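You operate a simulated robot arm through the tools that you are given. There is no shell and no other tool. Be economical: measure what you need, move in short steps, check, and stop when the job is done.

You run a simulated robot arm. Do the job below in one go: nothing can be reset, and whatever is moved stays where it is left.

Task
Water the mint and sponge up the spilt soil.
Fine: about 70 ml from the watering can; can and sponge back where they stood. Set down upright: watering can. What is to be rubbed or washed off counts as gone when no trace of it is left.

Only the result counts: the job must be done as asked and must still hold three seconds after the hand-in. Knocking over, shifting, dropping, spilling or breaking anything else fails it.

Robot
A 6-joint arm with a two-finger parallel gripper, fixed in place. Base frame: the origin is at the foot of the arm, x ahead of it, y to its left, z up; the work surface is at about z = 0.85. Readings come in m, rad, newtons and seconds.
With the tool pointing down near the work surface it reaches from about 0.24 to 0.64 m from the base axis. Its first joint turns from -1.152 to 1.152 rad. Payload 2.7 kg.
The TCP is the grasp point between the finger pads, 0.023 m short of the fingertips. In the tool frame z runs along the fingers and y along their closing line. The gripper opens to 0.094 m. The fingers are 0.038 m wide and 0.01 m thick; the gripper's body (0.054 by 0.096 m) begins 0.039 m behind the TCP.
Orientation is that of the tool frame in the base frame, as a unit quaternion [x, y, z, w]. With the fingers straight down and closing along the base's y, the tool's x points along the base's -x, its y along +y and its z along -z.

Tools
- The arm moves only by the tool servo_tool. Its argument "series" is a list of rows, each a list of 7 numbers: the shift along the base's x, y, z in units of 500 mm (1.0 is 500 mm), then the turn, a rotation vector about the base's x, y, z in units of 60 degrees (1.0 is 60 degrees), then the opening in per cent of the stroke, from 0 (shut) to 100 (fully open). In form: [[dx, dy, dz, rx, ry, rz, grip], ...]. A call has 1 to 20 rows; each row is the pose to reach, as a shift and turn from the pose commanded when the call began. A call with a number of a shift or a turn outside -1 to 1 is refused whole. A row lasts 0.2 s, in which the tool goes at most 0.05 m and 0.15 rad; a call with a longer step from one row to the next is refused whole, and so is a gripper value outside its range. A pose out of reach is approached as far as the arm can. The call stops where the force on the tool passes 50 N (or 10 N more than at its start, if that is more) or the arm is blocked; 0.2 s more then pass. The fingers move at their own pace (about 0.045 m/s each) and stop on an object; they squeeze with about 22 N. The grip force told is the motor's: it shows also when the fingers shut on nothing. Time passes only in rows, and 0.2 s behind the last, so rows that repeat a pose let the fingers close. The reply holds the time, the measured pose of the TCP, the force on the tool along the base axes, the opening and the grip force, in the units named above and with some noise, with the torque about the TCP (base axes, N m) and any sound that the robot's microphone picked up.
- Cameras (640 x 400 px; columns grow to the right, rows downward): "scene" is fixed at [0.0455, -0.4128, 1.4159]; the picture's right is [0.95, -0.31, 0.00], its down [-0.15, -0.44, -0.88] and it looks along [0.27, 0.84, -0.47] (base axes); focal length 329 px, centre (320, 200). "wrist" rides on the gripper at [0.086, 0.016, -0.074] in the tool frame; the picture's right is [-0.18, 0.98, 0.00], its down [-0.58, -0.11, -0.81] and it looks along [-0.79, -0.15, 0.59] (tool axes); focal length 243 px, centre (320, 200). There is no depth. A picture from a camera that has moved, and an enlarged one, comes with that camera's place and axes in the base frame and with its lens.
- camera(camera): a new picture of that camera. The clock stands still meanwhile.
- zoom(camera, box): a new picture of the part [left, top, right, bottom] of that camera's present view, enlarged. The clock stands still meanwhile.
- finish_job(): hands the job in; it is judged then, once.

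Go step by step. Nothing tells you positions but the pictures and the camera data: compare them with the known pose of the tool, close in by small moves and look again before you grip or let go. The budget is 120 turns and 76 pictures, counting those below and the enlarged ones. Unless the task says otherwise, let go and move clear before handing in, and close with one line.

The tools are called by a JSON object that holds its "api" and its "payload". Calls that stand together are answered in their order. servo_tool: Moves the arm, as the interface text tells. Its arguments: {"type":"object","properties":{"series":{"type":"array","items":{"type":"array","items":{"type":"number"}}}},"required":["series"]} The other tools are called the same way: camera (camera) takes a picture; zoom (camera, box) takes an enlarged picture of a part of a camera's view; finish_job () hands the job in.

At the start:

```text
time_s: 0.0
ee_pos: [0.35, 0.045, 1.2428]
tool_rot: [0.0, 1.0, 0.0, 0.0]
force: [0.7, 0.3, -0.4]
ft_torque: [0.01, 0.02, -0.01]
gripper_width: 0.0942
gripper_force: 0.0
```

scene: 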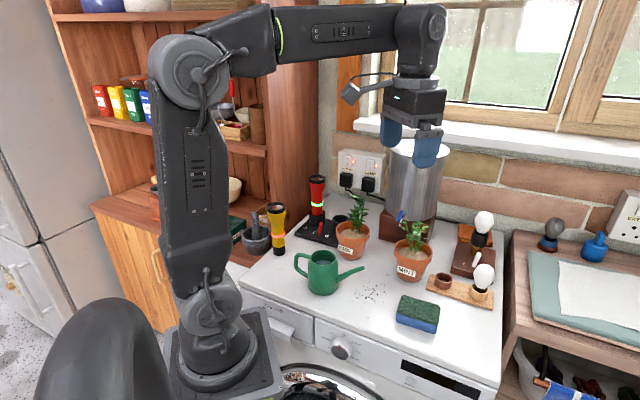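
wrist: 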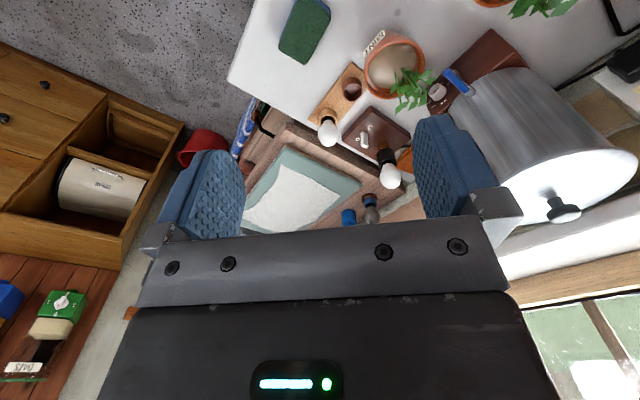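

I see a green watering can, two pots (one labelled MINT), a sponge and spilt soil between them. I'll zoom in for detail first.

{"api": "zoom", "payload": {"camera": "scene", "box": [270, 160, 510, 340]}}

{"api": "zoom", "payload": {"camera": "scene", "box": [280, 230, 380, 310]}}

```text
2.22 times, centred on (390, 250) of scene
camera zoom: at [0.0455, -0.4128, 1.4159], right [0.95, -0.31, 0.0], down [-0.15, -0.44, -0.88], along [0.27, 0.84, -0.47], focal length 731 px, centre (164, 89)
```

zoom: 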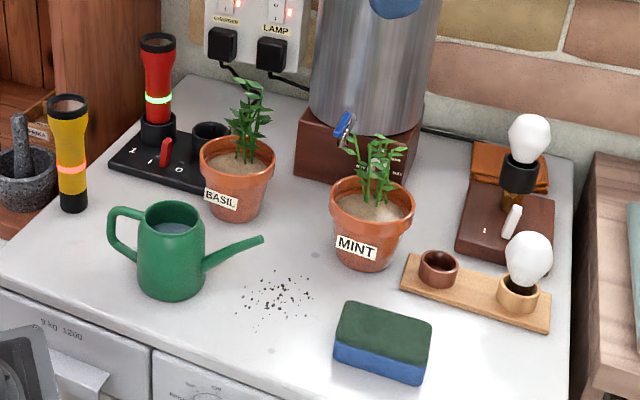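

```text
5.00 times, centred on (330, 270) of scene
camera zoom: at [0.0455, -0.4128, 1.4159], right [0.95, -0.31, 0.0], down [-0.15, -0.44, -0.88], along [0.27, 0.84, -0.47], focal length 1645 px, centre (270, -150)
```

zoom: 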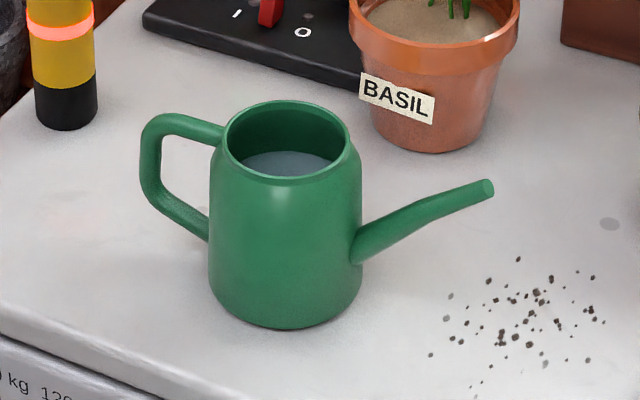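

Estimates: can ≈ (0.238, 0.168) with the spout at about -33°, mint ≈ (0.463, 0.137), sponge ≈ (0.397, 0.002), soil ≈ (0.334, 0.105). I'll move above the can with the fingers across the spout plane and look down.

{"api": "servo_tool", "payload": {"series": [[-0.045, 0.049, -0.03, 0, 0, -0.11, 100], [-0.09, 0.098, -0.06, 0, 0, -0.22, 100], [-0.134, 0.148, -0.1, 0, 0, -0.33, 100], [-0.179, 0.197, -0.14, 0, 0, -0.44, 100], [-0.224, 0.246, -0.18, 0, 0, -0.55, 100], [-0.224, 0.246, -0.18, 0, 0, -0.55, 100]]}}

{"api": "camera", "payload": {"camera": "wrist"}}

{"api": "camera", "payload": {"camera": "scene"}}

```text
time_s: 1.4
ee_pos: [0.2336, 0.1674, 1.1538]
tool_rot: [0.284, 0.959, 0.001, 0.0]
force: [-0.8, 0.1, 1.0]
ft_torque: [0.0, -0.01, 0.01]
gripper_width: 0.0939
gripper_force: 0.1
```

```text
71 pictures are left
camera wrist: at [0.1704, 0.2289, 1.2282], right [0.69, 0.72, 0.0], down [0.43, -0.41, 0.81], along [0.58, -0.56, -0.59], focal length 243 px, centre (320, 200)
```

wrist: 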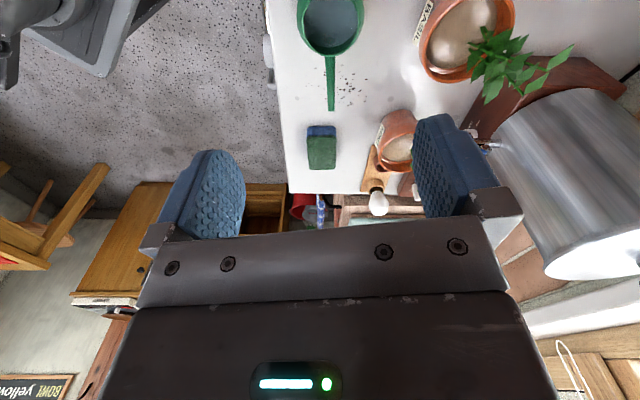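

```text
70 pictures are left
```

scene: 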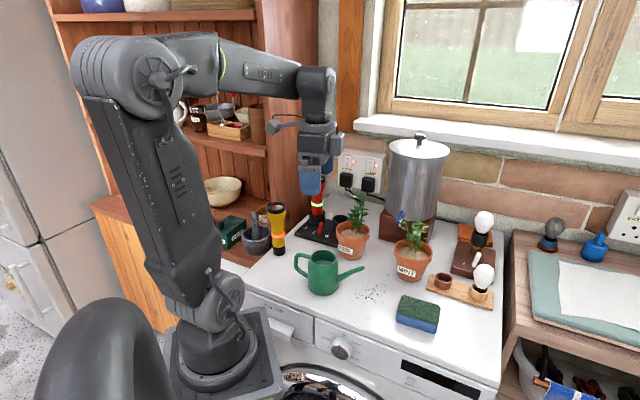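

The spout tip triangulates to ≈ (0.315, 0.106, 0.939) and the can axis to ≈ (0.240, 0.170), so the spout points at about -41°. I'll turn a bit more, descend part way and look.

{"api": "servo_tool", "payload": {"series": [[0.004, 0.004, -0.08, 0, 0, -0.07, 100], [0.004, 0.004, -0.16, 0, 0, -0.133, 100], [0.004, 0.004, -0.24, 0, 0, -0.133, 100], [0.004, 0.004, -0.3, 0, 0, -0.133, 100], [0.004, 0.004, -0.3, 0, 0, -0.133, 100]]}}

{"api": "camera", "payload": {"camera": "wrist"}}

{"api": "zoom", "payload": {"camera": "scene", "box": [270, 170, 390, 310]}}

```text
time_s: 2.6
ee_pos: [0.2384, 0.1726, 0.9989]
tool_rot: [0.35, 0.937, 0.001, 0.0]
force: [-0.6, 0.4, 0.1]
ft_torque: [-0.02, 0.03, 0.01]
gripper_width: 0.0941
gripper_force: 0.0
```

```text
69 pictures are left
camera wrist: at [0.1845, 0.2415, 1.0737], right [0.78, 0.62, 0.0], down [0.37, -0.46, 0.81], along [0.5, -0.63, -0.59], focal length 243 px, centre (320, 200)
```

wrist: 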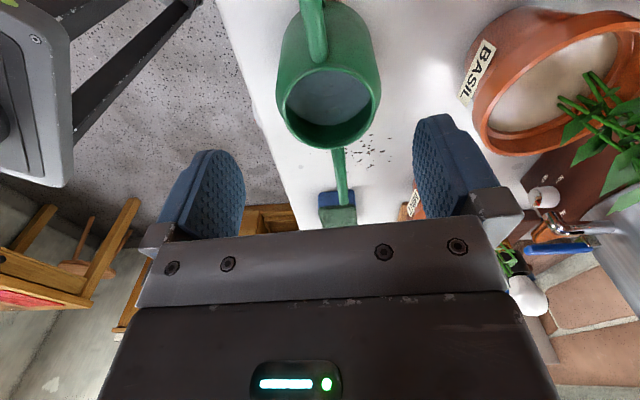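

```text
2.86 times, centred on (330, 240) of scene
camera zoom: at [0.0455, -0.4128, 1.4159], right [0.95, -0.31, 0.0], down [-0.15, -0.44, -0.88], along [0.27, 0.84, -0.47], focal length 940 px, centre (291, 86)
```

zoom: 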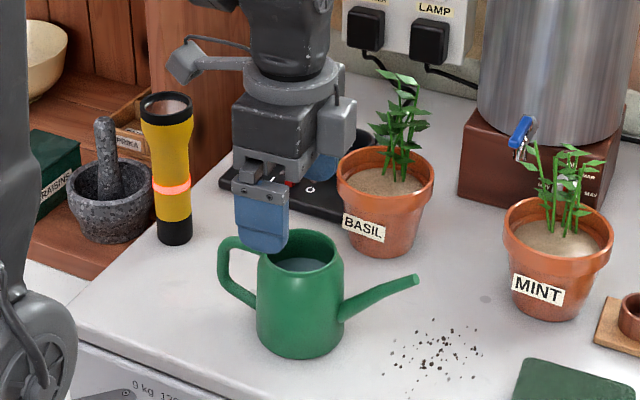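

The view confirms the alignment to within a few mm. I'll shift by about 3 mm and descend around the can body, staying open.

{"api": "servo_tool", "payload": {"series": [[0.004, 0.006, -0.05, 0, 0, 0, 100], [0.004, 0.006, -0.1, 0, 0, 0, 100], [0.004, 0.006, -0.15, 0, 0, 0, 100], [0.004, 0.006, -0.185, 0, 0, 0, 100], [0.004, 0.006, -0.185, 0, 0, 0, 100], [0.004, 0.006, -0.185, 0, 0, 0, 100]]}}

{"api": "camera", "payload": {"camera": "wrist"}}

{"api": "zoom", "payload": {"camera": "scene", "box": [270, 200, 390, 310]}}

```text
time_s: 4.0
ee_pos: [0.2429, 0.1733, 0.9088]
tool_rot: [0.35, 0.937, 0.001, 0.0]
force: [-0.3, 0.6, 0.4]
ft_torque: [0.03, -0.02, -0.01]
gripper_width: 0.0941
gripper_force: 0.0
```

```text
67 pictures are left
camera wrist: at [0.1883, 0.2418, 0.9837], right [0.78, 0.62, 0.0], down [0.37, -0.46, 0.81], along [0.5, -0.63, -0.59], focal length 243 px, centre (320, 200)
```

wrist: 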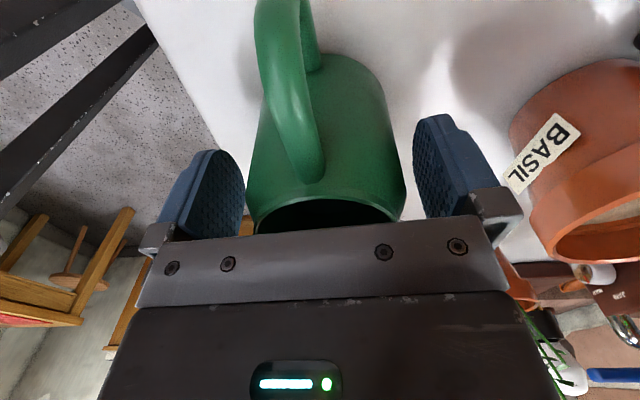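

```text
3.64 times, centred on (330, 255) of scene
camera zoom: at [0.0455, -0.4128, 1.4159], right [0.95, -0.31, 0.0], down [-0.15, -0.44, -0.88], along [0.27, 0.84, -0.47], focal length 1196 px, centre (284, 0)
```

zoom: 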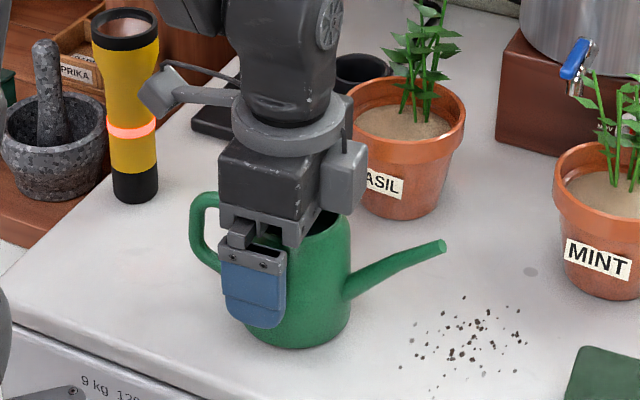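

The fingers straddle the can and are centred within a couple of mm. Now I'll close the gripper.

{"api": "servo_tool", "payload": {"series": [[0, 0, 0, 0, 0, 0, 60], [0, 0, 0, 0, 0, 0, 40], [0, 0, 0, 0, 0, 0, 40], [0, 0, 0, 0, 0, 0, 40], [0, 0, 0, 0, 0, 0, 40]]}}

{"api": "zoom", "payload": {"camera": "scene", "box": [270, 200, 390, 310]}}

```text
time_s: 5.2
ee_pos: [0.2418, 0.1727, 0.9088]
tool_rot: [0.35, 0.937, 0.0, 0.0]
force: [0.8, 0.7, -0.1]
ft_torque: [0.1, -0.06, -0.01]
gripper_width: 0.0711
gripper_force: 22.7
```

```text
3.64 times, centred on (330, 255) of scene
camera zoom: at [0.0455, -0.4127, 1.4159], right [0.95, -0.31, 0.0], down [-0.15, -0.44, -0.88], along [0.27, 0.84, -0.47], focal length 1196 px, centre (284, 0)
```

zoom: 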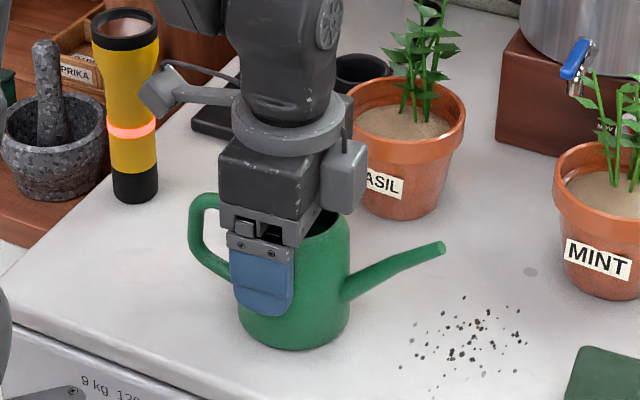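

Gripped firmly at 71 mm without moving the can. I'll lift it gently and weigh it.

{"api": "servo_tool", "payload": {"series": [[0, 0, 0.02, 0, 0, 0, 40], [0, 0, 0.06, 0, 0, 0, 40], [0, 0, 0.12, 0, 0, 0, 40], [0, 0, 0.18, 0, 0, 0, 40], [0, 0, 0.22, 0, 0, 0, 40], [0, 0, 0.24, 0, 0, 0, 40], [0, 0, 0.24, 0, 0, 0, 40], [0, 0, 0.24, 0, 0, 0, 40]]}}

{"api": "camera", "payload": {"camera": "scene"}}

```text
time_s: 7.0
ee_pos: [0.2411, 0.1718, 1.0287]
tool_rot: [0.35, 0.937, 0.0, 0.0]
force: [0.0, 1.3, -2.9]
ft_torque: [-0.04, -0.03, -0.01]
gripper_width: 0.0707
gripper_force: 22.3
```

```text
64 pictures are left
```

scene: 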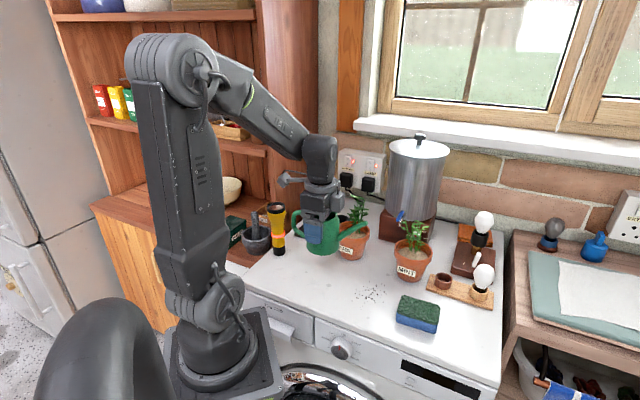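

The weight reads about 2.9 N with the can upright. I'll carry it to the pouring position with the spout above the mint, then take several static readings as a baseline.

{"api": "servo_tool", "payload": {"series": [[0, 0, 0.03, 0, 0, 0, 40], [0.02, -0.01, 0.04, 0, 0, 0.1, 40], [0.05, -0.025, 0.04, 0, 0, 0.22, 40], [0.08, -0.04, 0.04, 0, 0, 0.34, 40], [0.11, -0.056, 0.04, 0, 0, 0.46, 40], [0.14, -0.072, 0.04, 0, 0, 0.58, 40], [0.17, -0.087, 0.04, 0, 0, 0.7, 40], [0.2, -0.1, 0.04, 0, 0, 0.79, 40], [0.215, -0.11, 0.04, 0, 0, 0.85, 40], [0.215, -0.11, 0.04, 0, 0, 0.85, 40], [0.215, -0.11, 0.04, 0, 0, 0.85, 40]]}}

{"api": "servo_tool", "payload": {"series": [[0, 0, 0, 0, 0, 0, 40]]}}

{"api": "servo_tool", "payload": {"series": [[0, 0, 0, 0, 0, 0, 40]]}}

{"api": "servo_tool", "payload": {"series": [[0, 0, 0, 0, 0, 0, 40]]}}

{"api": "servo_tool", "payload": {"series": [[0, 0, 0, 0, 0, 0, 40]]}}

{"api": "servo_tool", "payload": {"series": [[0, 0, 0, 0, 0, 0, 40]]}}

{"api": "servo_tool", "payload": {"series": [[0, 0, 0, 0, 0, 0, 40]]}}

{"api": "servo_tool", "payload": {"series": [[0, 0, 0, 0, 0, 0, 40]]}}

{"api": "servo_tool", "payload": {"series": [[0, 0, 0, 0, 0, 0, 40]]}}

{"api": "camera", "payload": {"camera": "scene"}}

{"api": "camera", "payload": {"camera": "wrist"}}

```text
time_s: 9.4
ee_pos: [0.3484, 0.1176, 1.048]
tool_rot: [-0.088, 0.996, 0.0, 0.0]
force: [0.0, 1.1, -3.8]
ft_torque: [0.0, 0.04, 0.02]
gripper_width: 0.071
gripper_force: 22.2
```

```text
time_s: 9.8
ee_pos: [0.3493, 0.1186, 1.0484]
tool_rot: [-0.087, 0.996, 0.001, -0.001]
force: [-1.3, -0.1, -3.1]
ft_torque: [-0.02, -0.02, -0.02]
gripper_width: 0.0709
gripper_force: 21.7
```

```text
time_s: 10.2
ee_pos: [0.349, 0.1183, 1.0491]
tool_rot: [-0.088, 0.996, 0.001, 0.0]
force: [-0.3, -0.4, -2.9]
ft_torque: [-0.01, -0.01, 0.03]
gripper_width: 0.0709
gripper_force: 22.0
```

```text
time_s: 10.6
ee_pos: [0.349, 0.1178, 1.0477]
tool_rot: [-0.087, 0.996, 0.0, 0.0]
force: [-0.8, 0.3, -2.4]
ft_torque: [0.01, 0.0, -0.02]
gripper_width: 0.0706
gripper_force: 22.3
```

```text
time_s: 11.0
ee_pos: [0.3484, 0.1181, 1.049]
tool_rot: [-0.087, 0.996, 0.001, 0.0]
force: [-0.3, -0.1, -3.3]
ft_torque: [-0.03, 0.01, 0.0]
gripper_width: 0.0709
gripper_force: 21.8
```

```text
time_s: 11.4
ee_pos: [0.3486, 0.1184, 1.0485]
tool_rot: [-0.088, 0.996, 0.001, 0.0]
force: [-0.4, 0.3, -3.0]
ft_torque: [0.02, 0.0, 0.01]
gripper_width: 0.0709
gripper_force: 22.2
```

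```text
time_s: 11.8
ee_pos: [0.3485, 0.1179, 1.0486]
tool_rot: [-0.087, 0.996, 0.001, -0.001]
force: [-1.3, -0.4, -3.0]
ft_torque: [-0.02, 0.0, 0.02]
gripper_width: 0.0706
gripper_force: 22.2
```

```text
time_s: 12.2
ee_pos: [0.3492, 0.1175, 1.0483]
tool_rot: [-0.088, 0.996, 0.0, 0.0]
force: [-0.5, -1.0, -3.6]
ft_torque: [-0.01, -0.01, -0.01]
gripper_width: 0.0708
gripper_force: 22.1
```

```text
time_s: 12.6
ee_pos: [0.3493, 0.1191, 1.0488]
tool_rot: [-0.087, 0.996, 0.001, 0.001]
force: [0.6, 0.7, -2.7]
ft_torque: [0.02, 0.04, 0.01]
gripper_width: 0.0708
gripper_force: 22.0
```

```text
63 pictures are left
```

scene: 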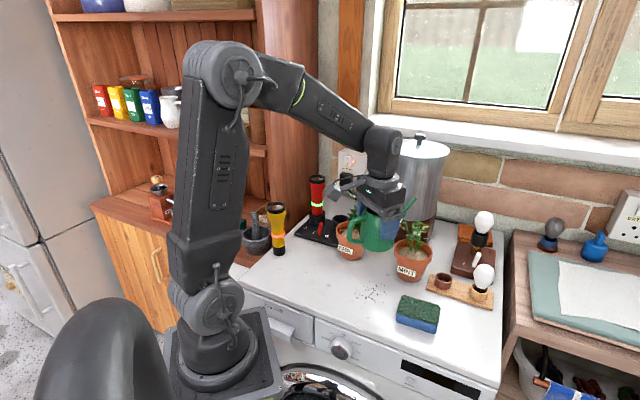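

```text
62 pictures are left
camera wrist: at [0.2614, 0.1187, 1.1237], right [0.01, 1.0, 0.0], down [0.59, -0.01, 0.81], along [0.81, -0.01, -0.59], focal length 243 px, centre (320, 200)
```

wrist: 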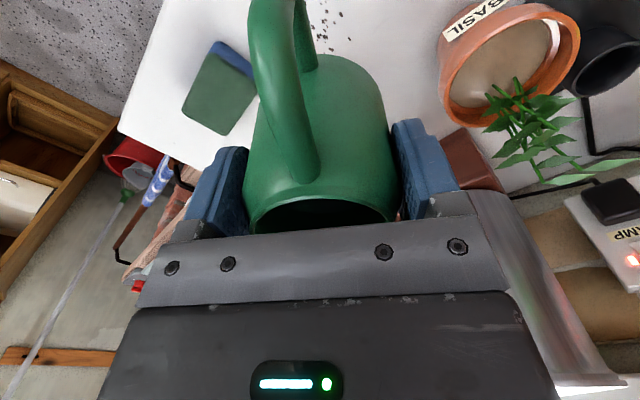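

Baseline weight averages 3.09 N, so 70 ml should bring it to about 2.40 N. I'll check where the spout tip is over the mint.

{"api": "zoom", "payload": {"camera": "scene", "box": [340, 170, 480, 290]}}

```text
3.33 times, centred on (410, 230) of scene
camera zoom: at [0.0455, -0.4128, 1.4159], right [0.95, -0.31, 0.0], down [-0.15, -0.44, -0.88], along [0.27, 0.84, -0.47], focal length 1097 px, centre (20, 100)
```

zoom: 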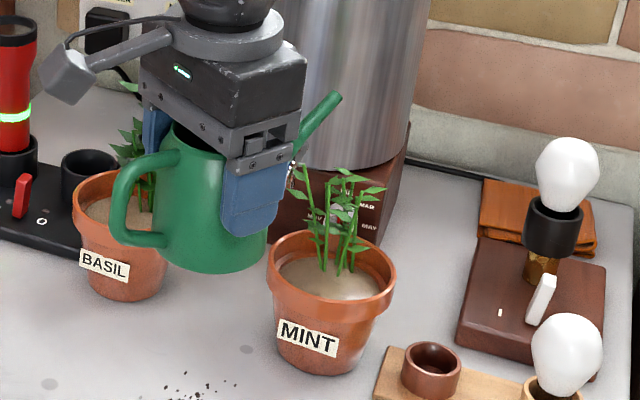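

The tip is above the pot's near half, clear of the leaves. I'll start tilting, 16° first, and look.

{"api": "servo_tool", "payload": {"series": [[0, 0, 0, -0.0122, 0.069, 0, 40], [0, 0, 0, -0.0243, 0.138, 0, 40], [0, 0, 0, -0.0365, 0.207, 0, 40], [0, 0, 0, -0.0464, 0.263, 0, 40], [0, 0, 0, -0.0464, 0.263, 0, 40], [0, 0, 0, -0.0464, 0.263, 0, 40]]}}

{"api": "zoom", "payload": {"camera": "scene", "box": [340, 170, 480, 290]}}

```text
time_s: 14.0
ee_pos: [0.35, 0.1182, 1.049]
tool_rot: [-0.086, 0.987, -0.011, -0.139]
force: [-0.6, 0.4, -3.8]
ft_torque: [0.02, -0.02, 0.04]
gripper_width: 0.0708
gripper_force: 21.9
```

```text
3.33 times, centred on (410, 230) of scene
camera zoom: at [0.0456, -0.4128, 1.4159], right [0.95, -0.31, 0.0], down [-0.15, -0.44, -0.88], along [0.27, 0.84, -0.47], focal length 1097 px, centre (20, 100)
```

zoom: 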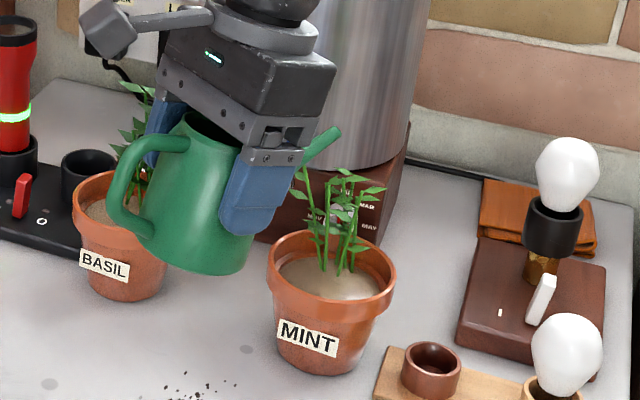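

No flow or sound yet at 16°. I'll tilt on in 3° steps, listening.

{"api": "servo_tool", "payload": {"series": [[0, 0, 0, -0.0087, 0.0493, 0, 40], [0, 0, 0, -0.0087, 0.0493, 0, 40], [0, 0, 0, -0.0087, 0.0493, 0, 40]]}}

{"api": "zoom", "payload": {"camera": "scene", "box": [340, 170, 480, 290]}}

```text
time_s: 14.8
ee_pos: [0.3493, 0.1179, 1.0487]
tool_rot: [-0.086, 0.983, -0.013, -0.165]
force: [-0.2, 0.2, -2.9]
ft_torque: [-0.04, -0.04, -0.03]
gripper_width: 0.0708
gripper_force: 22.0
```

```text
3.33 times, centred on (410, 230) of scene
camera zoom: at [0.0455, -0.4128, 1.4159], right [0.95, -0.31, 0.0], down [-0.15, -0.44, -0.88], along [0.27, 0.84, -0.47], focal length 1097 px, centre (20, 100)
```

zoom: 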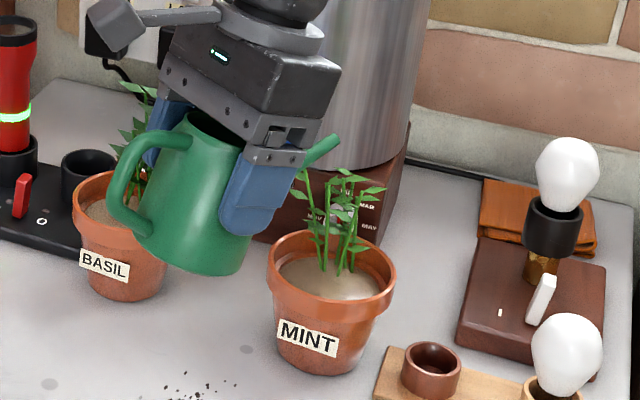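

Still no flow at 19°. I'll go on, 3° per call.

{"api": "servo_tool", "payload": {"series": [[0, 0, 0, -0.0087, 0.0493, 0, 40], [0, 0, 0, -0.0087, 0.0493, 0, 40], [0, 0, 0, -0.0087, 0.0493, 0, 40]]}}

{"api": "zoom", "payload": {"camera": "scene", "box": [340, 170, 480, 290]}}

```text
time_s: 15.6
ee_pos: [0.3488, 0.1161, 1.0501]
tool_rot: [-0.086, 0.978, -0.015, -0.19]
force: [-0.4, -0.2, -3.5]
ft_torque: [-0.02, -0.02, 0.02]
gripper_width: 0.0711
gripper_force: 21.7
```

```text
3.33 times, centred on (410, 230) of scene
camera zoom: at [0.0455, -0.4128, 1.4159], right [0.95, -0.31, 0.0], down [-0.15, -0.44, -0.88], along [0.27, 0.84, -0.47], focal length 1097 px, centre (20, 100)
```

zoom: 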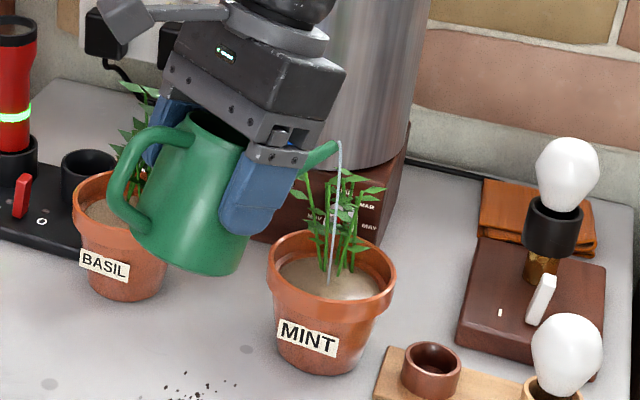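

Water is flowing into the mint pot at 22°. I'll hold and watch whether it self-limits.

{"api": "servo_tool", "payload": {"series": [[0, 0, 0, 0, 0, 0, 40], [0, 0, 0, 0, 0, 0, 40], [0, 0, 0, 0, 0, 0, 40]]}}

{"api": "zoom", "payload": {"camera": "scene", "box": [340, 170, 480, 290]}}

```text
time_s: 16.4
ee_pos: [0.3498, 0.1177, 1.0502]
tool_rot: [-0.086, 0.978, -0.016, -0.19]
force: [0.0, -0.9, -3.4]
ft_torque: [-0.01, 0.0, -0.01]
gripper_width: 0.0708
gripper_force: 22.1
```

```text
3.33 times, centred on (410, 230) of scene
camera zoom: at [0.0455, -0.4128, 1.4159], right [0.95, -0.31, 0.0], down [-0.15, -0.44, -0.88], along [0.27, 0.84, -0.47], focal length 1097 px, centre (20, 100)
```

zoom: 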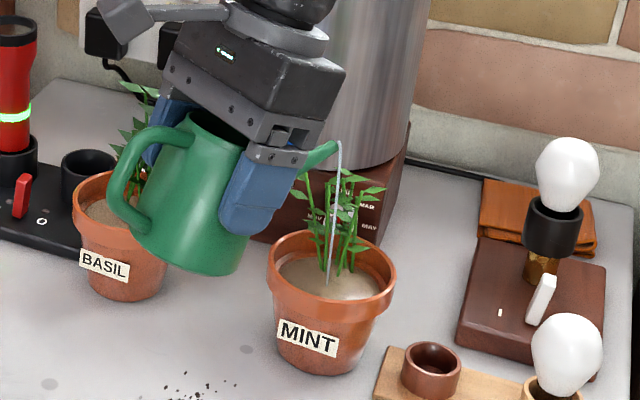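

Still flowing slowly. I'll hold a little longer and collect weight readings.

{"api": "servo_tool", "payload": {"series": [[0, 0, 0, 0, 0, 0, 40]]}}

{"api": "servo_tool", "payload": {"series": [[0, 0, 0, 0, 0, 0, 40]]}}

{"api": "servo_tool", "payload": {"series": [[0, 0, 0, 0, 0, 0, 40]]}}

{"api": "zoom", "payload": {"camera": "scene", "box": [340, 170, 480, 290]}}

```text
time_s: 16.8
ee_pos: [0.3504, 0.1174, 1.0491]
tool_rot: [-0.085, 0.978, -0.015, -0.19]
force: [0.2, -0.2, -3.0]
ft_torque: [0.0, -0.01, 0.01]
gripper_width: 0.0706
gripper_force: 21.8
```

```text
time_s: 17.2
ee_pos: [0.3506, 0.1181, 1.0505]
tool_rot: [-0.086, 0.978, -0.015, -0.191]
force: [0.4, 0.0, -3.3]
ft_torque: [-0.02, 0.02, -0.04]
gripper_width: 0.0707
gripper_force: 22.1
```

```text
time_s: 17.6
ee_pos: [0.3506, 0.1182, 1.0495]
tool_rot: [-0.085, 0.978, -0.015, -0.19]
force: [-0.5, 0.4, -3.0]
ft_torque: [-0.03, -0.02, 0.01]
gripper_width: 0.071
gripper_force: 21.8
```

```text
3.33 times, centred on (410, 230) of scene
camera zoom: at [0.0455, -0.4128, 1.4159], right [0.95, -0.31, 0.0], down [-0.15, -0.44, -0.88], along [0.27, 0.84, -0.47], focal length 1097 px, centre (20, 100)
```

zoom: 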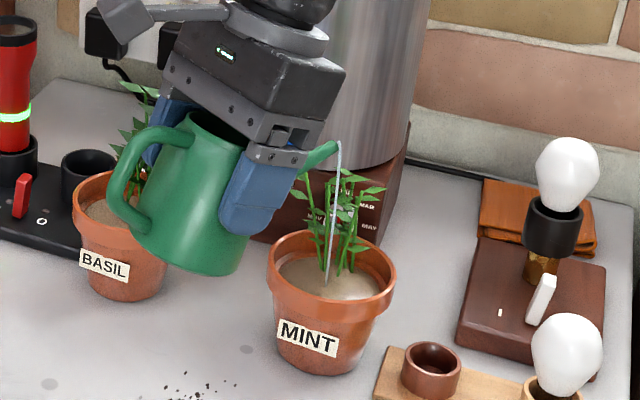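

The flow is a steady thin stream and the weight has hardly changed. I'll take more readings.

{"api": "servo_tool", "payload": {"series": [[0, 0, 0, 0, 0, 0, 40]]}}

{"api": "servo_tool", "payload": {"series": [[0, 0, 0, 0, 0, 0, 40]]}}

{"api": "servo_tool", "payload": {"series": [[0, 0, 0, 0, 0, 0, 40]]}}

{"api": "servo_tool", "payload": {"series": [[0, 0, 0, 0, 0, 0, 40]]}}

{"api": "servo_tool", "payload": {"series": [[0, 0, 0, 0, 0, 0, 40]]}}

{"api": "zoom", "payload": {"camera": "scene", "box": [340, 170, 480, 290]}}

```text
time_s: 18.0
ee_pos: [0.349, 0.1176, 1.049]
tool_rot: [-0.085, 0.978, -0.015, -0.19]
force: [-0.6, -0.2, -3.7]
ft_torque: [-0.05, -0.01, 0.0]
gripper_width: 0.0711
gripper_force: 22.4
```

```text
time_s: 18.4
ee_pos: [0.3493, 0.1176, 1.0488]
tool_rot: [-0.086, 0.978, -0.016, -0.19]
force: [0.3, 0.7, -2.6]
ft_torque: [0.0, 0.01, 0.0]
gripper_width: 0.0707
gripper_force: 22.4
```

```text
time_s: 18.8
ee_pos: [0.3496, 0.1168, 1.0501]
tool_rot: [-0.086, 0.978, -0.016, -0.19]
force: [-0.8, 0.4, -3.1]
ft_torque: [0.01, -0.01, 0.01]
gripper_width: 0.0706
gripper_force: 22.1
```

```text
time_s: 19.2
ee_pos: [0.3488, 0.1176, 1.049]
tool_rot: [-0.086, 0.978, -0.016, -0.19]
force: [-0.5, -0.2, -2.6]
ft_torque: [-0.05, -0.02, 0.03]
gripper_width: 0.0706
gripper_force: 21.6
```

```text
time_s: 19.6
ee_pos: [0.3503, 0.1187, 1.0489]
tool_rot: [-0.085, 0.978, -0.016, -0.19]
force: [0.2, -0.5, -2.8]
ft_torque: [-0.02, -0.06, 0.0]
gripper_width: 0.0707
gripper_force: 21.6
```

```text
3.33 times, centred on (410, 230) of scene
camera zoom: at [0.0455, -0.4128, 1.4159], right [0.95, -0.31, 0.0], down [-0.15, -0.44, -0.88], along [0.27, 0.84, -0.47], focal length 1097 px, centre (20, 100)
```

zoom: 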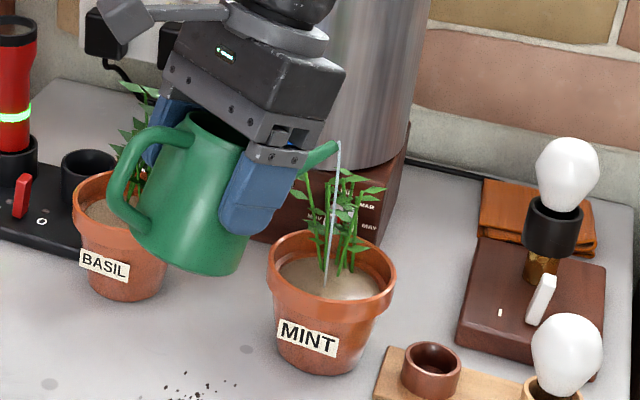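

The readings are trending down. Another batch.

{"api": "servo_tool", "payload": {"series": [[0, 0, 0, 0, 0, 0, 40]]}}

{"api": "servo_tool", "payload": {"series": [[0, 0, 0, 0, 0, 0, 40]]}}

{"api": "servo_tool", "payload": {"series": [[0, 0, 0, 0, 0, 0, 40]]}}

{"api": "servo_tool", "payload": {"series": [[0, 0, 0, 0, 0, 0, 40]]}}

{"api": "zoom", "payload": {"camera": "scene", "box": [340, 170, 480, 290]}}

```text
time_s: 20.0
ee_pos: [0.3487, 0.1176, 1.0491]
tool_rot: [-0.085, 0.978, -0.015, -0.19]
force: [-0.2, -0.2, -2.5]
ft_torque: [-0.01, -0.05, -0.03]
gripper_width: 0.0707
gripper_force: 22.0
```

```text
time_s: 20.4
ee_pos: [0.3496, 0.1176, 1.0493]
tool_rot: [-0.086, 0.978, -0.016, -0.19]
force: [-0.1, 1.0, -2.8]
ft_torque: [-0.01, -0.03, 0.01]
gripper_width: 0.0706
gripper_force: 22.1
```

```text
time_s: 20.8
ee_pos: [0.3492, 0.1175, 1.0487]
tool_rot: [-0.086, 0.978, -0.017, -0.19]
force: [0.0, 0.5, -2.7]
ft_torque: [0.01, -0.01, -0.01]
gripper_width: 0.0709
gripper_force: 21.8
```

```text
time_s: 21.2
ee_pos: [0.3491, 0.1173, 1.05]
tool_rot: [-0.086, 0.978, -0.016, -0.19]
force: [0.4, 0.3, -3.3]
ft_torque: [-0.03, 0.01, 0.0]
gripper_width: 0.0708
gripper_force: 22.3
```

```text
3.33 times, centred on (410, 230) of scene
camera zoom: at [0.0455, -0.4128, 1.4159], right [0.95, -0.31, 0.0], down [-0.15, -0.44, -0.88], along [0.27, 0.84, -0.47], focal length 1097 px, centre (20, 100)
```

zoom: 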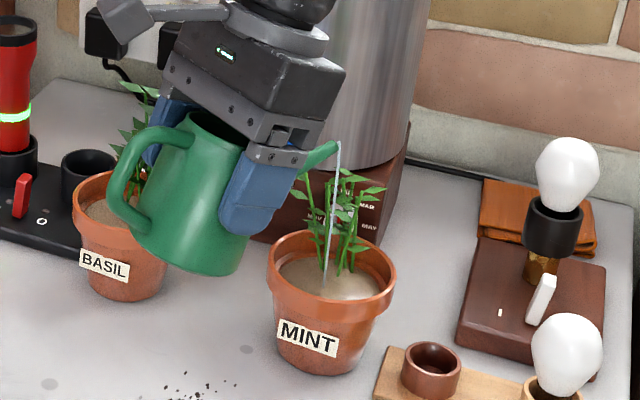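

About 30 ml seems out so far, still flowing. I'll hold with readings spaced out.

{"api": "servo_tool", "payload": {"series": [[0, 0, 0, 0, 0, 0, 40], [0, 0, 0, 0, 0, 0, 40]]}}

{"api": "servo_tool", "payload": {"series": [[0, 0, 0, 0, 0, 0, 40]]}}

{"api": "servo_tool", "payload": {"series": [[0, 0, 0, 0, 0, 0, 40]]}}

{"api": "servo_tool", "payload": {"series": [[0, 0, 0, 0, 0, 0, 40]]}}

{"api": "zoom", "payload": {"camera": "scene", "box": [390, 200, 450, 270]}}

```text
time_s: 21.8
ee_pos: [0.3498, 0.1174, 1.0483]
tool_rot: [-0.085, 0.978, -0.016, -0.19]
force: [0.5, -0.3, -3.9]
ft_torque: [0.02, -0.05, -0.03]
gripper_width: 0.0706
gripper_force: 21.7
```

```text
time_s: 22.2
ee_pos: [0.3491, 0.1175, 1.0487]
tool_rot: [-0.085, 0.978, -0.016, -0.19]
force: [0.1, 0.2, -3.8]
ft_torque: [-0.02, -0.02, 0.02]
gripper_width: 0.0705
gripper_force: 22.2
```

```text
time_s: 22.6
ee_pos: [0.3495, 0.1173, 1.0493]
tool_rot: [-0.086, 0.978, -0.015, -0.189]
force: [0.9, -0.8, -3.0]
ft_torque: [-0.02, -0.01, -0.01]
gripper_width: 0.0707
gripper_force: 22.2
```

```text
time_s: 23.0
ee_pos: [0.3488, 0.1169, 1.048]
tool_rot: [-0.086, 0.978, -0.016, -0.19]
force: [0.1, 0.0, -4.4]
ft_torque: [0.0, -0.03, 0.02]
gripper_width: 0.0708
gripper_force: 22.0
```

```text
5.71 times, centred on (420, 235) of scene
camera zoom: at [0.0455, -0.4128, 1.4159], right [0.95, -0.31, 0.0], down [-0.15, -0.44, -0.88], along [0.27, 0.84, -0.47], focal length 1880 px, centre (-251, 0)
```

zoom: 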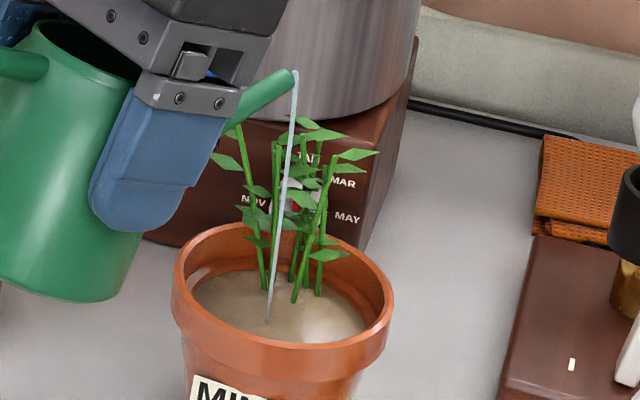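

The force noise is too big for fine weighing; it suggests little has left yet. I'll rely on the tilt-limited flow and later compare the water level in the can with the initial picture. First hold until the stream fades.

{"api": "servo_tool", "payload": {"series": [[0, 0, 0, 0, 0, 0, 40], [0, 0, 0, 0, 0, 0, 40], [0, 0, 0, 0, 0, 0, 40], [0, 0, 0, 0, 0, 0, 40], [0, 0, 0, 0, 0, 0, 40], [0, 0, 0, 0, 0, 0, 40], [0, 0, 0, 0, 0, 0, 40], [0, 0, 0, 0, 0, 0, 40], [0, 0, 0, 0, 0, 0, 40], [0, 0, 0, 0, 0, 0, 40], [0, 0, 0, 0, 0, 0, 40], [0, 0, 0, 0, 0, 0, 40]]}}

{"api": "zoom", "payload": {"camera": "scene", "box": [390, 200, 450, 270]}}

```text
time_s: 25.6
ee_pos: [0.3498, 0.1186, 1.0495]
tool_rot: [-0.086, 0.978, -0.016, -0.19]
force: [-0.3, -0.1, -2.1]
ft_torque: [-0.02, -0.02, 0.01]
gripper_width: 0.0707
gripper_force: 22.7
```

```text
5.71 times, centred on (420, 235) of scene
camera zoom: at [0.0455, -0.4128, 1.4159], right [0.95, -0.31, 0.0], down [-0.15, -0.44, -0.88], along [0.27, 0.84, -0.47], focal length 1880 px, centre (-251, 0)
```

zoom: 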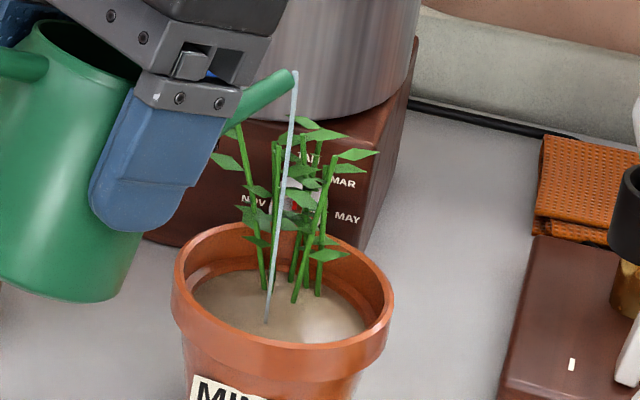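

The stream persists, so I'll pause the flow by tilting back 6° and weigh with many readings.

{"api": "servo_tool", "payload": {"series": [[0, 0, 0, 0.0174, -0.0985, 0, 40], [0, 0, 0, 0.0174, -0.0985, 0, 40], [0, 0, 0, 0.0174, -0.0985, 0, 40]]}}

{"api": "servo_tool", "payload": {"series": [[0, 0, 0, 0, 0, 0, 40]]}}

{"api": "servo_tool", "payload": {"series": [[0, 0, 0, 0, 0, 0, 40]]}}

{"api": "servo_tool", "payload": {"series": [[0, 0, 0, 0, 0, 0, 40]]}}

{"api": "servo_tool", "payload": {"series": [[0, 0, 0, 0, 0, 0, 40]]}}

{"api": "servo_tool", "payload": {"series": [[0, 0, 0, 0, 0, 0, 40]]}}

{"api": "servo_tool", "payload": {"series": [[0, 0, 0, 0, 0, 0, 40]]}}

{"api": "servo_tool", "payload": {"series": [[0, 0, 0, 0, 0, 0, 40]]}}

{"api": "servo_tool", "payload": {"series": [[0, 0, 0, 0, 0, 0, 40]]}}

{"api": "servo_tool", "payload": {"series": [[0, 0, 0, 0, 0, 0, 40]]}}

{"api": "servo_tool", "payload": {"series": [[0, 0, 0, 0, 0, 0, 40]]}}

{"api": "servo_tool", "payload": {"series": [[0, 0, 0, 0, 0, 0, 40]]}}

{"api": "servo_tool", "payload": {"series": [[0, 0, 0, 0, 0, 0, 40]]}}

{"api": "zoom", "payload": {"camera": "scene", "box": [340, 170, 480, 290]}}

```text
time_s: 26.4
ee_pos: [0.3497, 0.1165, 1.0485]
tool_rot: [-0.086, 0.987, -0.011, -0.139]
force: [-0.4, 0.1, -3.2]
ft_torque: [0.0, -0.04, -0.04]
gripper_width: 0.0705
gripper_force: 22.1
```

```text
time_s: 26.8
ee_pos: [0.3488, 0.1173, 1.0485]
tool_rot: [-0.087, 0.986, -0.012, -0.139]
force: [-0.6, -0.5, -3.8]
ft_torque: [0.04, 0.01, -0.01]
gripper_width: 0.0708
gripper_force: 21.8
```

```text
time_s: 27.2
ee_pos: [0.3491, 0.117, 1.0483]
tool_rot: [-0.086, 0.987, -0.011, -0.139]
force: [-0.7, 0.5, -3.8]
ft_torque: [0.02, 0.0, 0.02]
gripper_width: 0.0708
gripper_force: 21.9
```

```text
time_s: 27.6
ee_pos: [0.3487, 0.1166, 1.0498]
tool_rot: [-0.086, 0.986, -0.011, -0.14]
force: [0.3, 0.9, -2.1]
ft_torque: [0.0, -0.03, 0.0]
gripper_width: 0.0706
gripper_force: 21.9
```

```text
time_s: 28.0
ee_pos: [0.3495, 0.1168, 1.0497]
tool_rot: [-0.086, 0.987, -0.012, -0.139]
force: [0.3, 0.2, -2.6]
ft_torque: [-0.03, -0.02, -0.01]
gripper_width: 0.0706
gripper_force: 21.7
```

```text
time_s: 28.4
ee_pos: [0.3493, 0.1168, 1.0498]
tool_rot: [-0.087, 0.986, -0.011, -0.139]
force: [0.4, -0.5, -4.0]
ft_torque: [0.0, 0.0, -0.02]
gripper_width: 0.0706
gripper_force: 21.7
```

```text
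time_s: 28.8
ee_pos: [0.3488, 0.1174, 1.049]
tool_rot: [-0.086, 0.986, -0.011, -0.139]
force: [0.5, -0.3, -3.0]
ft_torque: [0.01, 0.0, 0.0]
gripper_width: 0.0707
gripper_force: 21.9
```

```text
time_s: 29.2
ee_pos: [0.3491, 0.1168, 1.0491]
tool_rot: [-0.087, 0.987, -0.011, -0.138]
force: [-0.8, -0.6, -3.2]
ft_torque: [0.01, -0.01, -0.01]
gripper_width: 0.0707
gripper_force: 21.4
```

```text
time_s: 29.6
ee_pos: [0.3496, 0.1174, 1.0487]
tool_rot: [-0.086, 0.986, -0.011, -0.139]
force: [0.2, 0.0, -2.8]
ft_torque: [-0.01, -0.02, 0.01]
gripper_width: 0.0707
gripper_force: 21.7
```

```text
time_s: 30.0
ee_pos: [0.3492, 0.116, 1.0497]
tool_rot: [-0.087, 0.987, -0.012, -0.138]
force: [0.3, -1.2, -2.8]
ft_torque: [0.03, 0.03, 0.02]
gripper_width: 0.0705
gripper_force: 22.3
```

```text
time_s: 30.4
ee_pos: [0.3497, 0.1177, 1.0494]
tool_rot: [-0.086, 0.986, -0.011, -0.139]
force: [-0.5, -0.1, -2.2]
ft_torque: [-0.01, 0.0, -0.02]
gripper_width: 0.0707
gripper_force: 21.9
```

```text
time_s: 30.8
ee_pos: [0.3481, 0.1161, 1.0495]
tool_rot: [-0.086, 0.987, -0.011, -0.139]
force: [0.1, 0.1, -3.5]
ft_torque: [0.02, 0.02, 0.04]
gripper_width: 0.0704
gripper_force: 22.2
```

```text
time_s: 31.2
ee_pos: [0.3486, 0.1167, 1.0495]
tool_rot: [-0.086, 0.986, -0.011, -0.139]
force: [0.3, 0.3, -3.2]
ft_torque: [-0.01, -0.04, 0.02]
gripper_width: 0.0708
gripper_force: 21.8
```

```text
3.33 times, centred on (410, 230) of scene
camera zoom: at [0.0455, -0.4128, 1.4159], right [0.95, -0.31, 0.0], down [-0.15, -0.44, -0.88], along [0.27, 0.84, -0.47], focal length 1097 px, centre (20, 100)
```

zoom: 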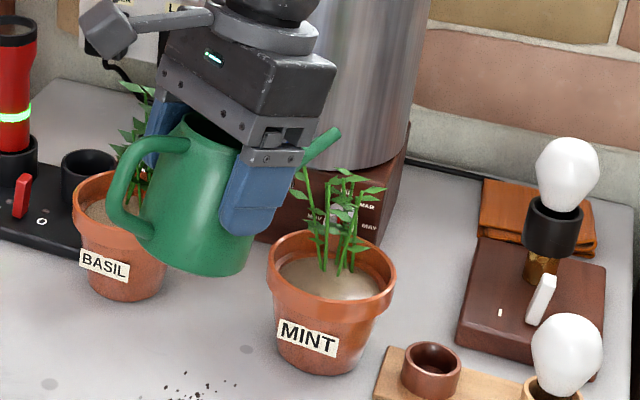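

The average is still 3.09 N, so only a little was poured. I'll tilt to 26°, which geometrically limits the flow to about 40 ml, and hold.

{"api": "servo_tool", "payload": {"series": [[0, 0, 0, -0.0145, 0.0821, 0, 40], [0, 0, 0, -0.029, 0.1642, 0, 40], [0, 0, 0, -0.029, 0.1642, 0, 40], [0, 0, 0, -0.029, 0.1642, 0, 40], [0, 0, 0, -0.029, 0.1642, 0, 40]]}}

{"api": "zoom", "payload": {"camera": "scene", "box": [390, 200, 450, 270]}}

```text
time_s: 32.4
ee_pos: [0.3486, 0.1171, 1.0492]
tool_rot: [-0.085, 0.971, -0.018, -0.224]
force: [-0.1, -0.2, -2.7]
ft_torque: [-0.02, 0.0, 0.01]
gripper_width: 0.0707
gripper_force: 22.0
```

```text
5.71 times, centred on (420, 235) of scene
camera zoom: at [0.0455, -0.4128, 1.4159], right [0.95, -0.31, 0.0], down [-0.15, -0.44, -0.88], along [0.27, 0.84, -0.47], focal length 1880 px, centre (-251, 0)
```

zoom: 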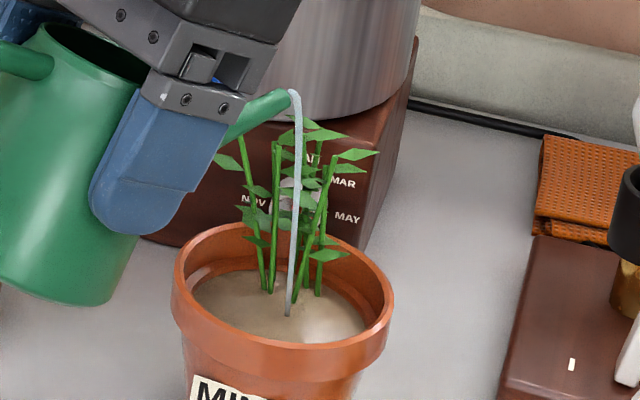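

A stronger stream now, landing mid-pot. I'll hold and check how it decays.

{"api": "servo_tool", "payload": {"series": [[0, 0, 0, 0, 0, 0, 40], [0, 0, 0, 0, 0, 0, 40], [0, 0, 0, 0, 0, 0, 40], [0, 0, 0, 0, 0, 0, 40], [0, 0, 0, 0, 0, 0, 40], [0, 0, 0, 0, 0, 0, 40]]}}

{"api": "zoom", "payload": {"camera": "scene", "box": [390, 200, 450, 270]}}

```text
time_s: 33.8
ee_pos: [0.3502, 0.1166, 1.0496]
tool_rot: [-0.085, 0.971, -0.019, -0.225]
force: [0.0, 1.3, -2.4]
ft_torque: [0.0, -0.02, 0.0]
gripper_width: 0.0708
gripper_force: 22.1
```

```text
5.71 times, centred on (420, 235) of scene
camera zoom: at [0.0455, -0.4128, 1.4159], right [0.95, -0.31, 0.0], down [-0.15, -0.44, -0.88], along [0.27, 0.84, -0.47], focal length 1880 px, centre (-251, 0)
```

zoom: 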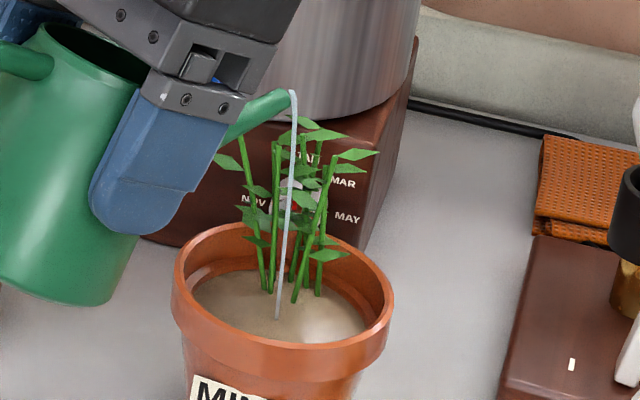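

It decays as expected. I'll hold some seconds more.

{"api": "servo_tool", "payload": {"series": [[0, 0, 0, 0, 0, 0, 40], [0, 0, 0, 0, 0, 0, 40], [0, 0, 0, 0, 0, 0, 40], [0, 0, 0, 0, 0, 0, 40], [0, 0, 0, 0, 0, 0, 40], [0, 0, 0, 0, 0, 0, 40], [0, 0, 0, 0, 0, 0, 40], [0, 0, 0, 0, 0, 0, 40], [0, 0, 0, 0, 0, 0, 40], [0, 0, 0, 0, 0, 0, 40], [0, 0, 0, 0, 0, 0, 40], [0, 0, 0, 0, 0, 0, 40], [0, 0, 0, 0, 0, 0, 40], [0, 0, 0, 0, 0, 0, 40], [0, 0, 0, 0, 0, 0, 40]]}}

{"api": "zoom", "payload": {"camera": "scene", "box": [390, 200, 450, 270]}}

```text
time_s: 37.0
ee_pos: [0.3504, 0.117, 1.0486]
tool_rot: [-0.085, 0.971, -0.019, -0.224]
force: [0.1, 0.3, -2.3]
ft_torque: [-0.03, 0.01, -0.01]
gripper_width: 0.0705
gripper_force: 22.7
```

```text
5.71 times, centred on (420, 235) of scene
camera zoom: at [0.0455, -0.4128, 1.4159], right [0.95, -0.31, 0.0], down [-0.15, -0.44, -0.88], along [0.27, 0.84, -0.47], focal length 1880 px, centre (-251, 0)
```

zoom: 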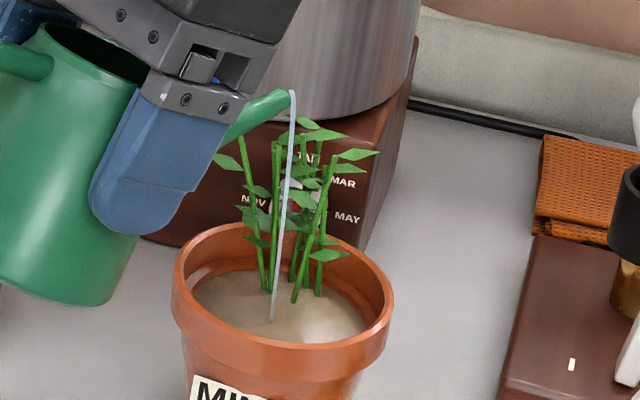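

Near equilibrium at 26°. I'll go to 28.5° and hold again, deliberately short of the estimated 70 ml.

{"api": "servo_tool", "payload": {"series": [[0, 0, 0, -0.0072, 0.041, 0, 40], [0, 0, 0, -0.0072, 0.041, 0, 40], [0, 0, 0, -0.0072, 0.041, 0, 40], [0, 0, 0, -0.0072, 0.041, 0, 40], [0, 0, 0, -0.0072, 0.041, 0, 40], [0, 0, 0, -0.0072, 0.041, 0, 40], [0, 0, 0, -0.0072, 0.041, 0, 40], [0, 0, 0, -0.0072, 0.041, 0, 40], [0, 0, 0, -0.0072, 0.041, 0, 40], [0, 0, 0, -0.0072, 0.041, 0, 40], [0, 0, 0, -0.0072, 0.041, 0, 40], [0, 0, 0, -0.0072, 0.041, 0, 40], [0, 0, 0, -0.0072, 0.041, 0, 40], [0, 0, 0, -0.0072, 0.041, 0, 40], [0, 0, 0, -0.0072, 0.041, 0, 40], [0, 0, 0, -0.0072, 0.041, 0, 40], [0, 0, 0, -0.0072, 0.041, 0, 40], [0, 0, 0, -0.0072, 0.041, 0, 40], [0, 0, 0, -0.0072, 0.041, 0, 40], [0, 0, 0, -0.0072, 0.041, 0, 40]]}}

{"api": "servo_tool", "payload": {"series": [[0, 0, 0, 0, 0, 0, 40]]}}

{"api": "servo_tool", "payload": {"series": [[0, 0, 0, 0, 0, 0, 40]]}}

{"api": "servo_tool", "payload": {"series": [[0, 0, 0, 0, 0, 0, 40]]}}

{"api": "servo_tool", "payload": {"series": [[0, 0, 0, 0, 0, 0, 40]]}}

{"api": "servo_tool", "payload": {"series": [[0, 0, 0, 0, 0, 0, 40]]}}

{"api": "servo_tool", "payload": {"series": [[0, 0, 0, 0, 0, 0, 40]]}}

{"api": "servo_tool", "payload": {"series": [[0, 0, 0, 0, 0, 0, 40]]}}

{"api": "servo_tool", "payload": {"series": [[0, 0, 0, 0, 0, 0, 40]]}}

{"api": "zoom", "payload": {"camera": "scene", "box": [390, 200, 450, 270]}}

```text
time_s: 41.2
ee_pos: [0.3492, 0.1158, 1.0477]
tool_rot: [-0.085, 0.965, -0.021, -0.246]
force: [0.8, -0.1, -2.8]
ft_torque: [-0.02, 0.02, -0.02]
gripper_width: 0.0708
gripper_force: 22.5
```

```text
time_s: 41.6
ee_pos: [0.3492, 0.1173, 1.0482]
tool_rot: [-0.084, 0.965, -0.021, -0.246]
force: [0.2, 0.0, -2.5]
ft_torque: [0.02, -0.03, -0.02]
gripper_width: 0.0705
gripper_force: 22.3
```

```text
time_s: 42.0
ee_pos: [0.3485, 0.1152, 1.0492]
tool_rot: [-0.084, 0.966, -0.02, -0.245]
force: [-0.5, 0.2, -3.0]
ft_torque: [0.0, 0.0, 0.0]
gripper_width: 0.0705
gripper_force: 22.3
```

```text
time_s: 42.4
ee_pos: [0.3496, 0.1162, 1.0483]
tool_rot: [-0.084, 0.966, -0.021, -0.246]
force: [0.1, 0.9, -2.5]
ft_torque: [0.04, -0.05, 0.0]
gripper_width: 0.0708
gripper_force: 21.9
```

```text
time_s: 42.8
ee_pos: [0.3489, 0.1176, 1.0479]
tool_rot: [-0.084, 0.966, -0.021, -0.245]
force: [-0.2, 0.2, -1.9]
ft_torque: [-0.02, -0.05, 0.0]
gripper_width: 0.0707
gripper_force: 22.4
```

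```text
time_s: 43.2
ee_pos: [0.3487, 0.1177, 1.0483]
tool_rot: [-0.085, 0.965, -0.021, -0.245]
force: [-0.3, 0.1, -2.4]
ft_torque: [0.01, -0.03, 0.03]
gripper_width: 0.0706
gripper_force: 21.7
```

```text
time_s: 43.6
ee_pos: [0.3498, 0.1171, 1.0488]
tool_rot: [-0.085, 0.965, -0.021, -0.246]
force: [0.0, -0.4, -2.8]
ft_torque: [-0.04, -0.01, -0.02]
gripper_width: 0.0705
gripper_force: 22.1
```

```text
time_s: 44.0
ee_pos: [0.35, 0.116, 1.0477]
tool_rot: [-0.085, 0.966, -0.021, -0.245]
force: [-1.0, -0.1, -2.8]
ft_torque: [0.02, -0.02, 0.02]
gripper_width: 0.0705
gripper_force: 22.4
```

```text
time_s: 44.4
ee_pos: [0.3501, 0.1157, 1.049]
tool_rot: [-0.085, 0.965, -0.02, -0.246]
force: [-0.5, 0.3, -2.3]
ft_torque: [-0.01, 0.0, 0.02]
gripper_width: 0.0706
gripper_force: 22.4
```

```text
5.71 times, centred on (420, 235) of scene
camera zoom: at [0.0455, -0.4128, 1.4159], right [0.95, -0.31, 0.0], down [-0.15, -0.44, -0.88], along [0.27, 0.84, -0.47], focal length 1880 px, centre (-251, 0)
```

zoom: 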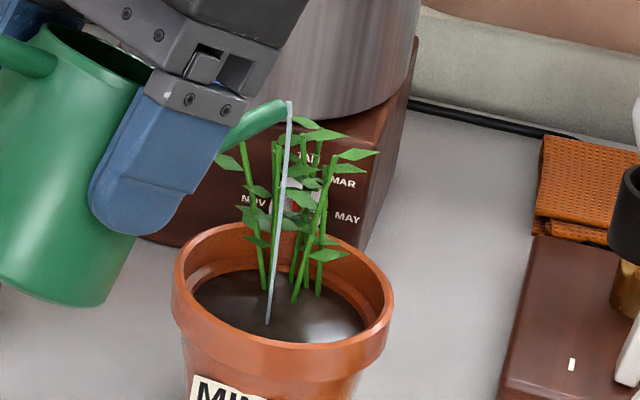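

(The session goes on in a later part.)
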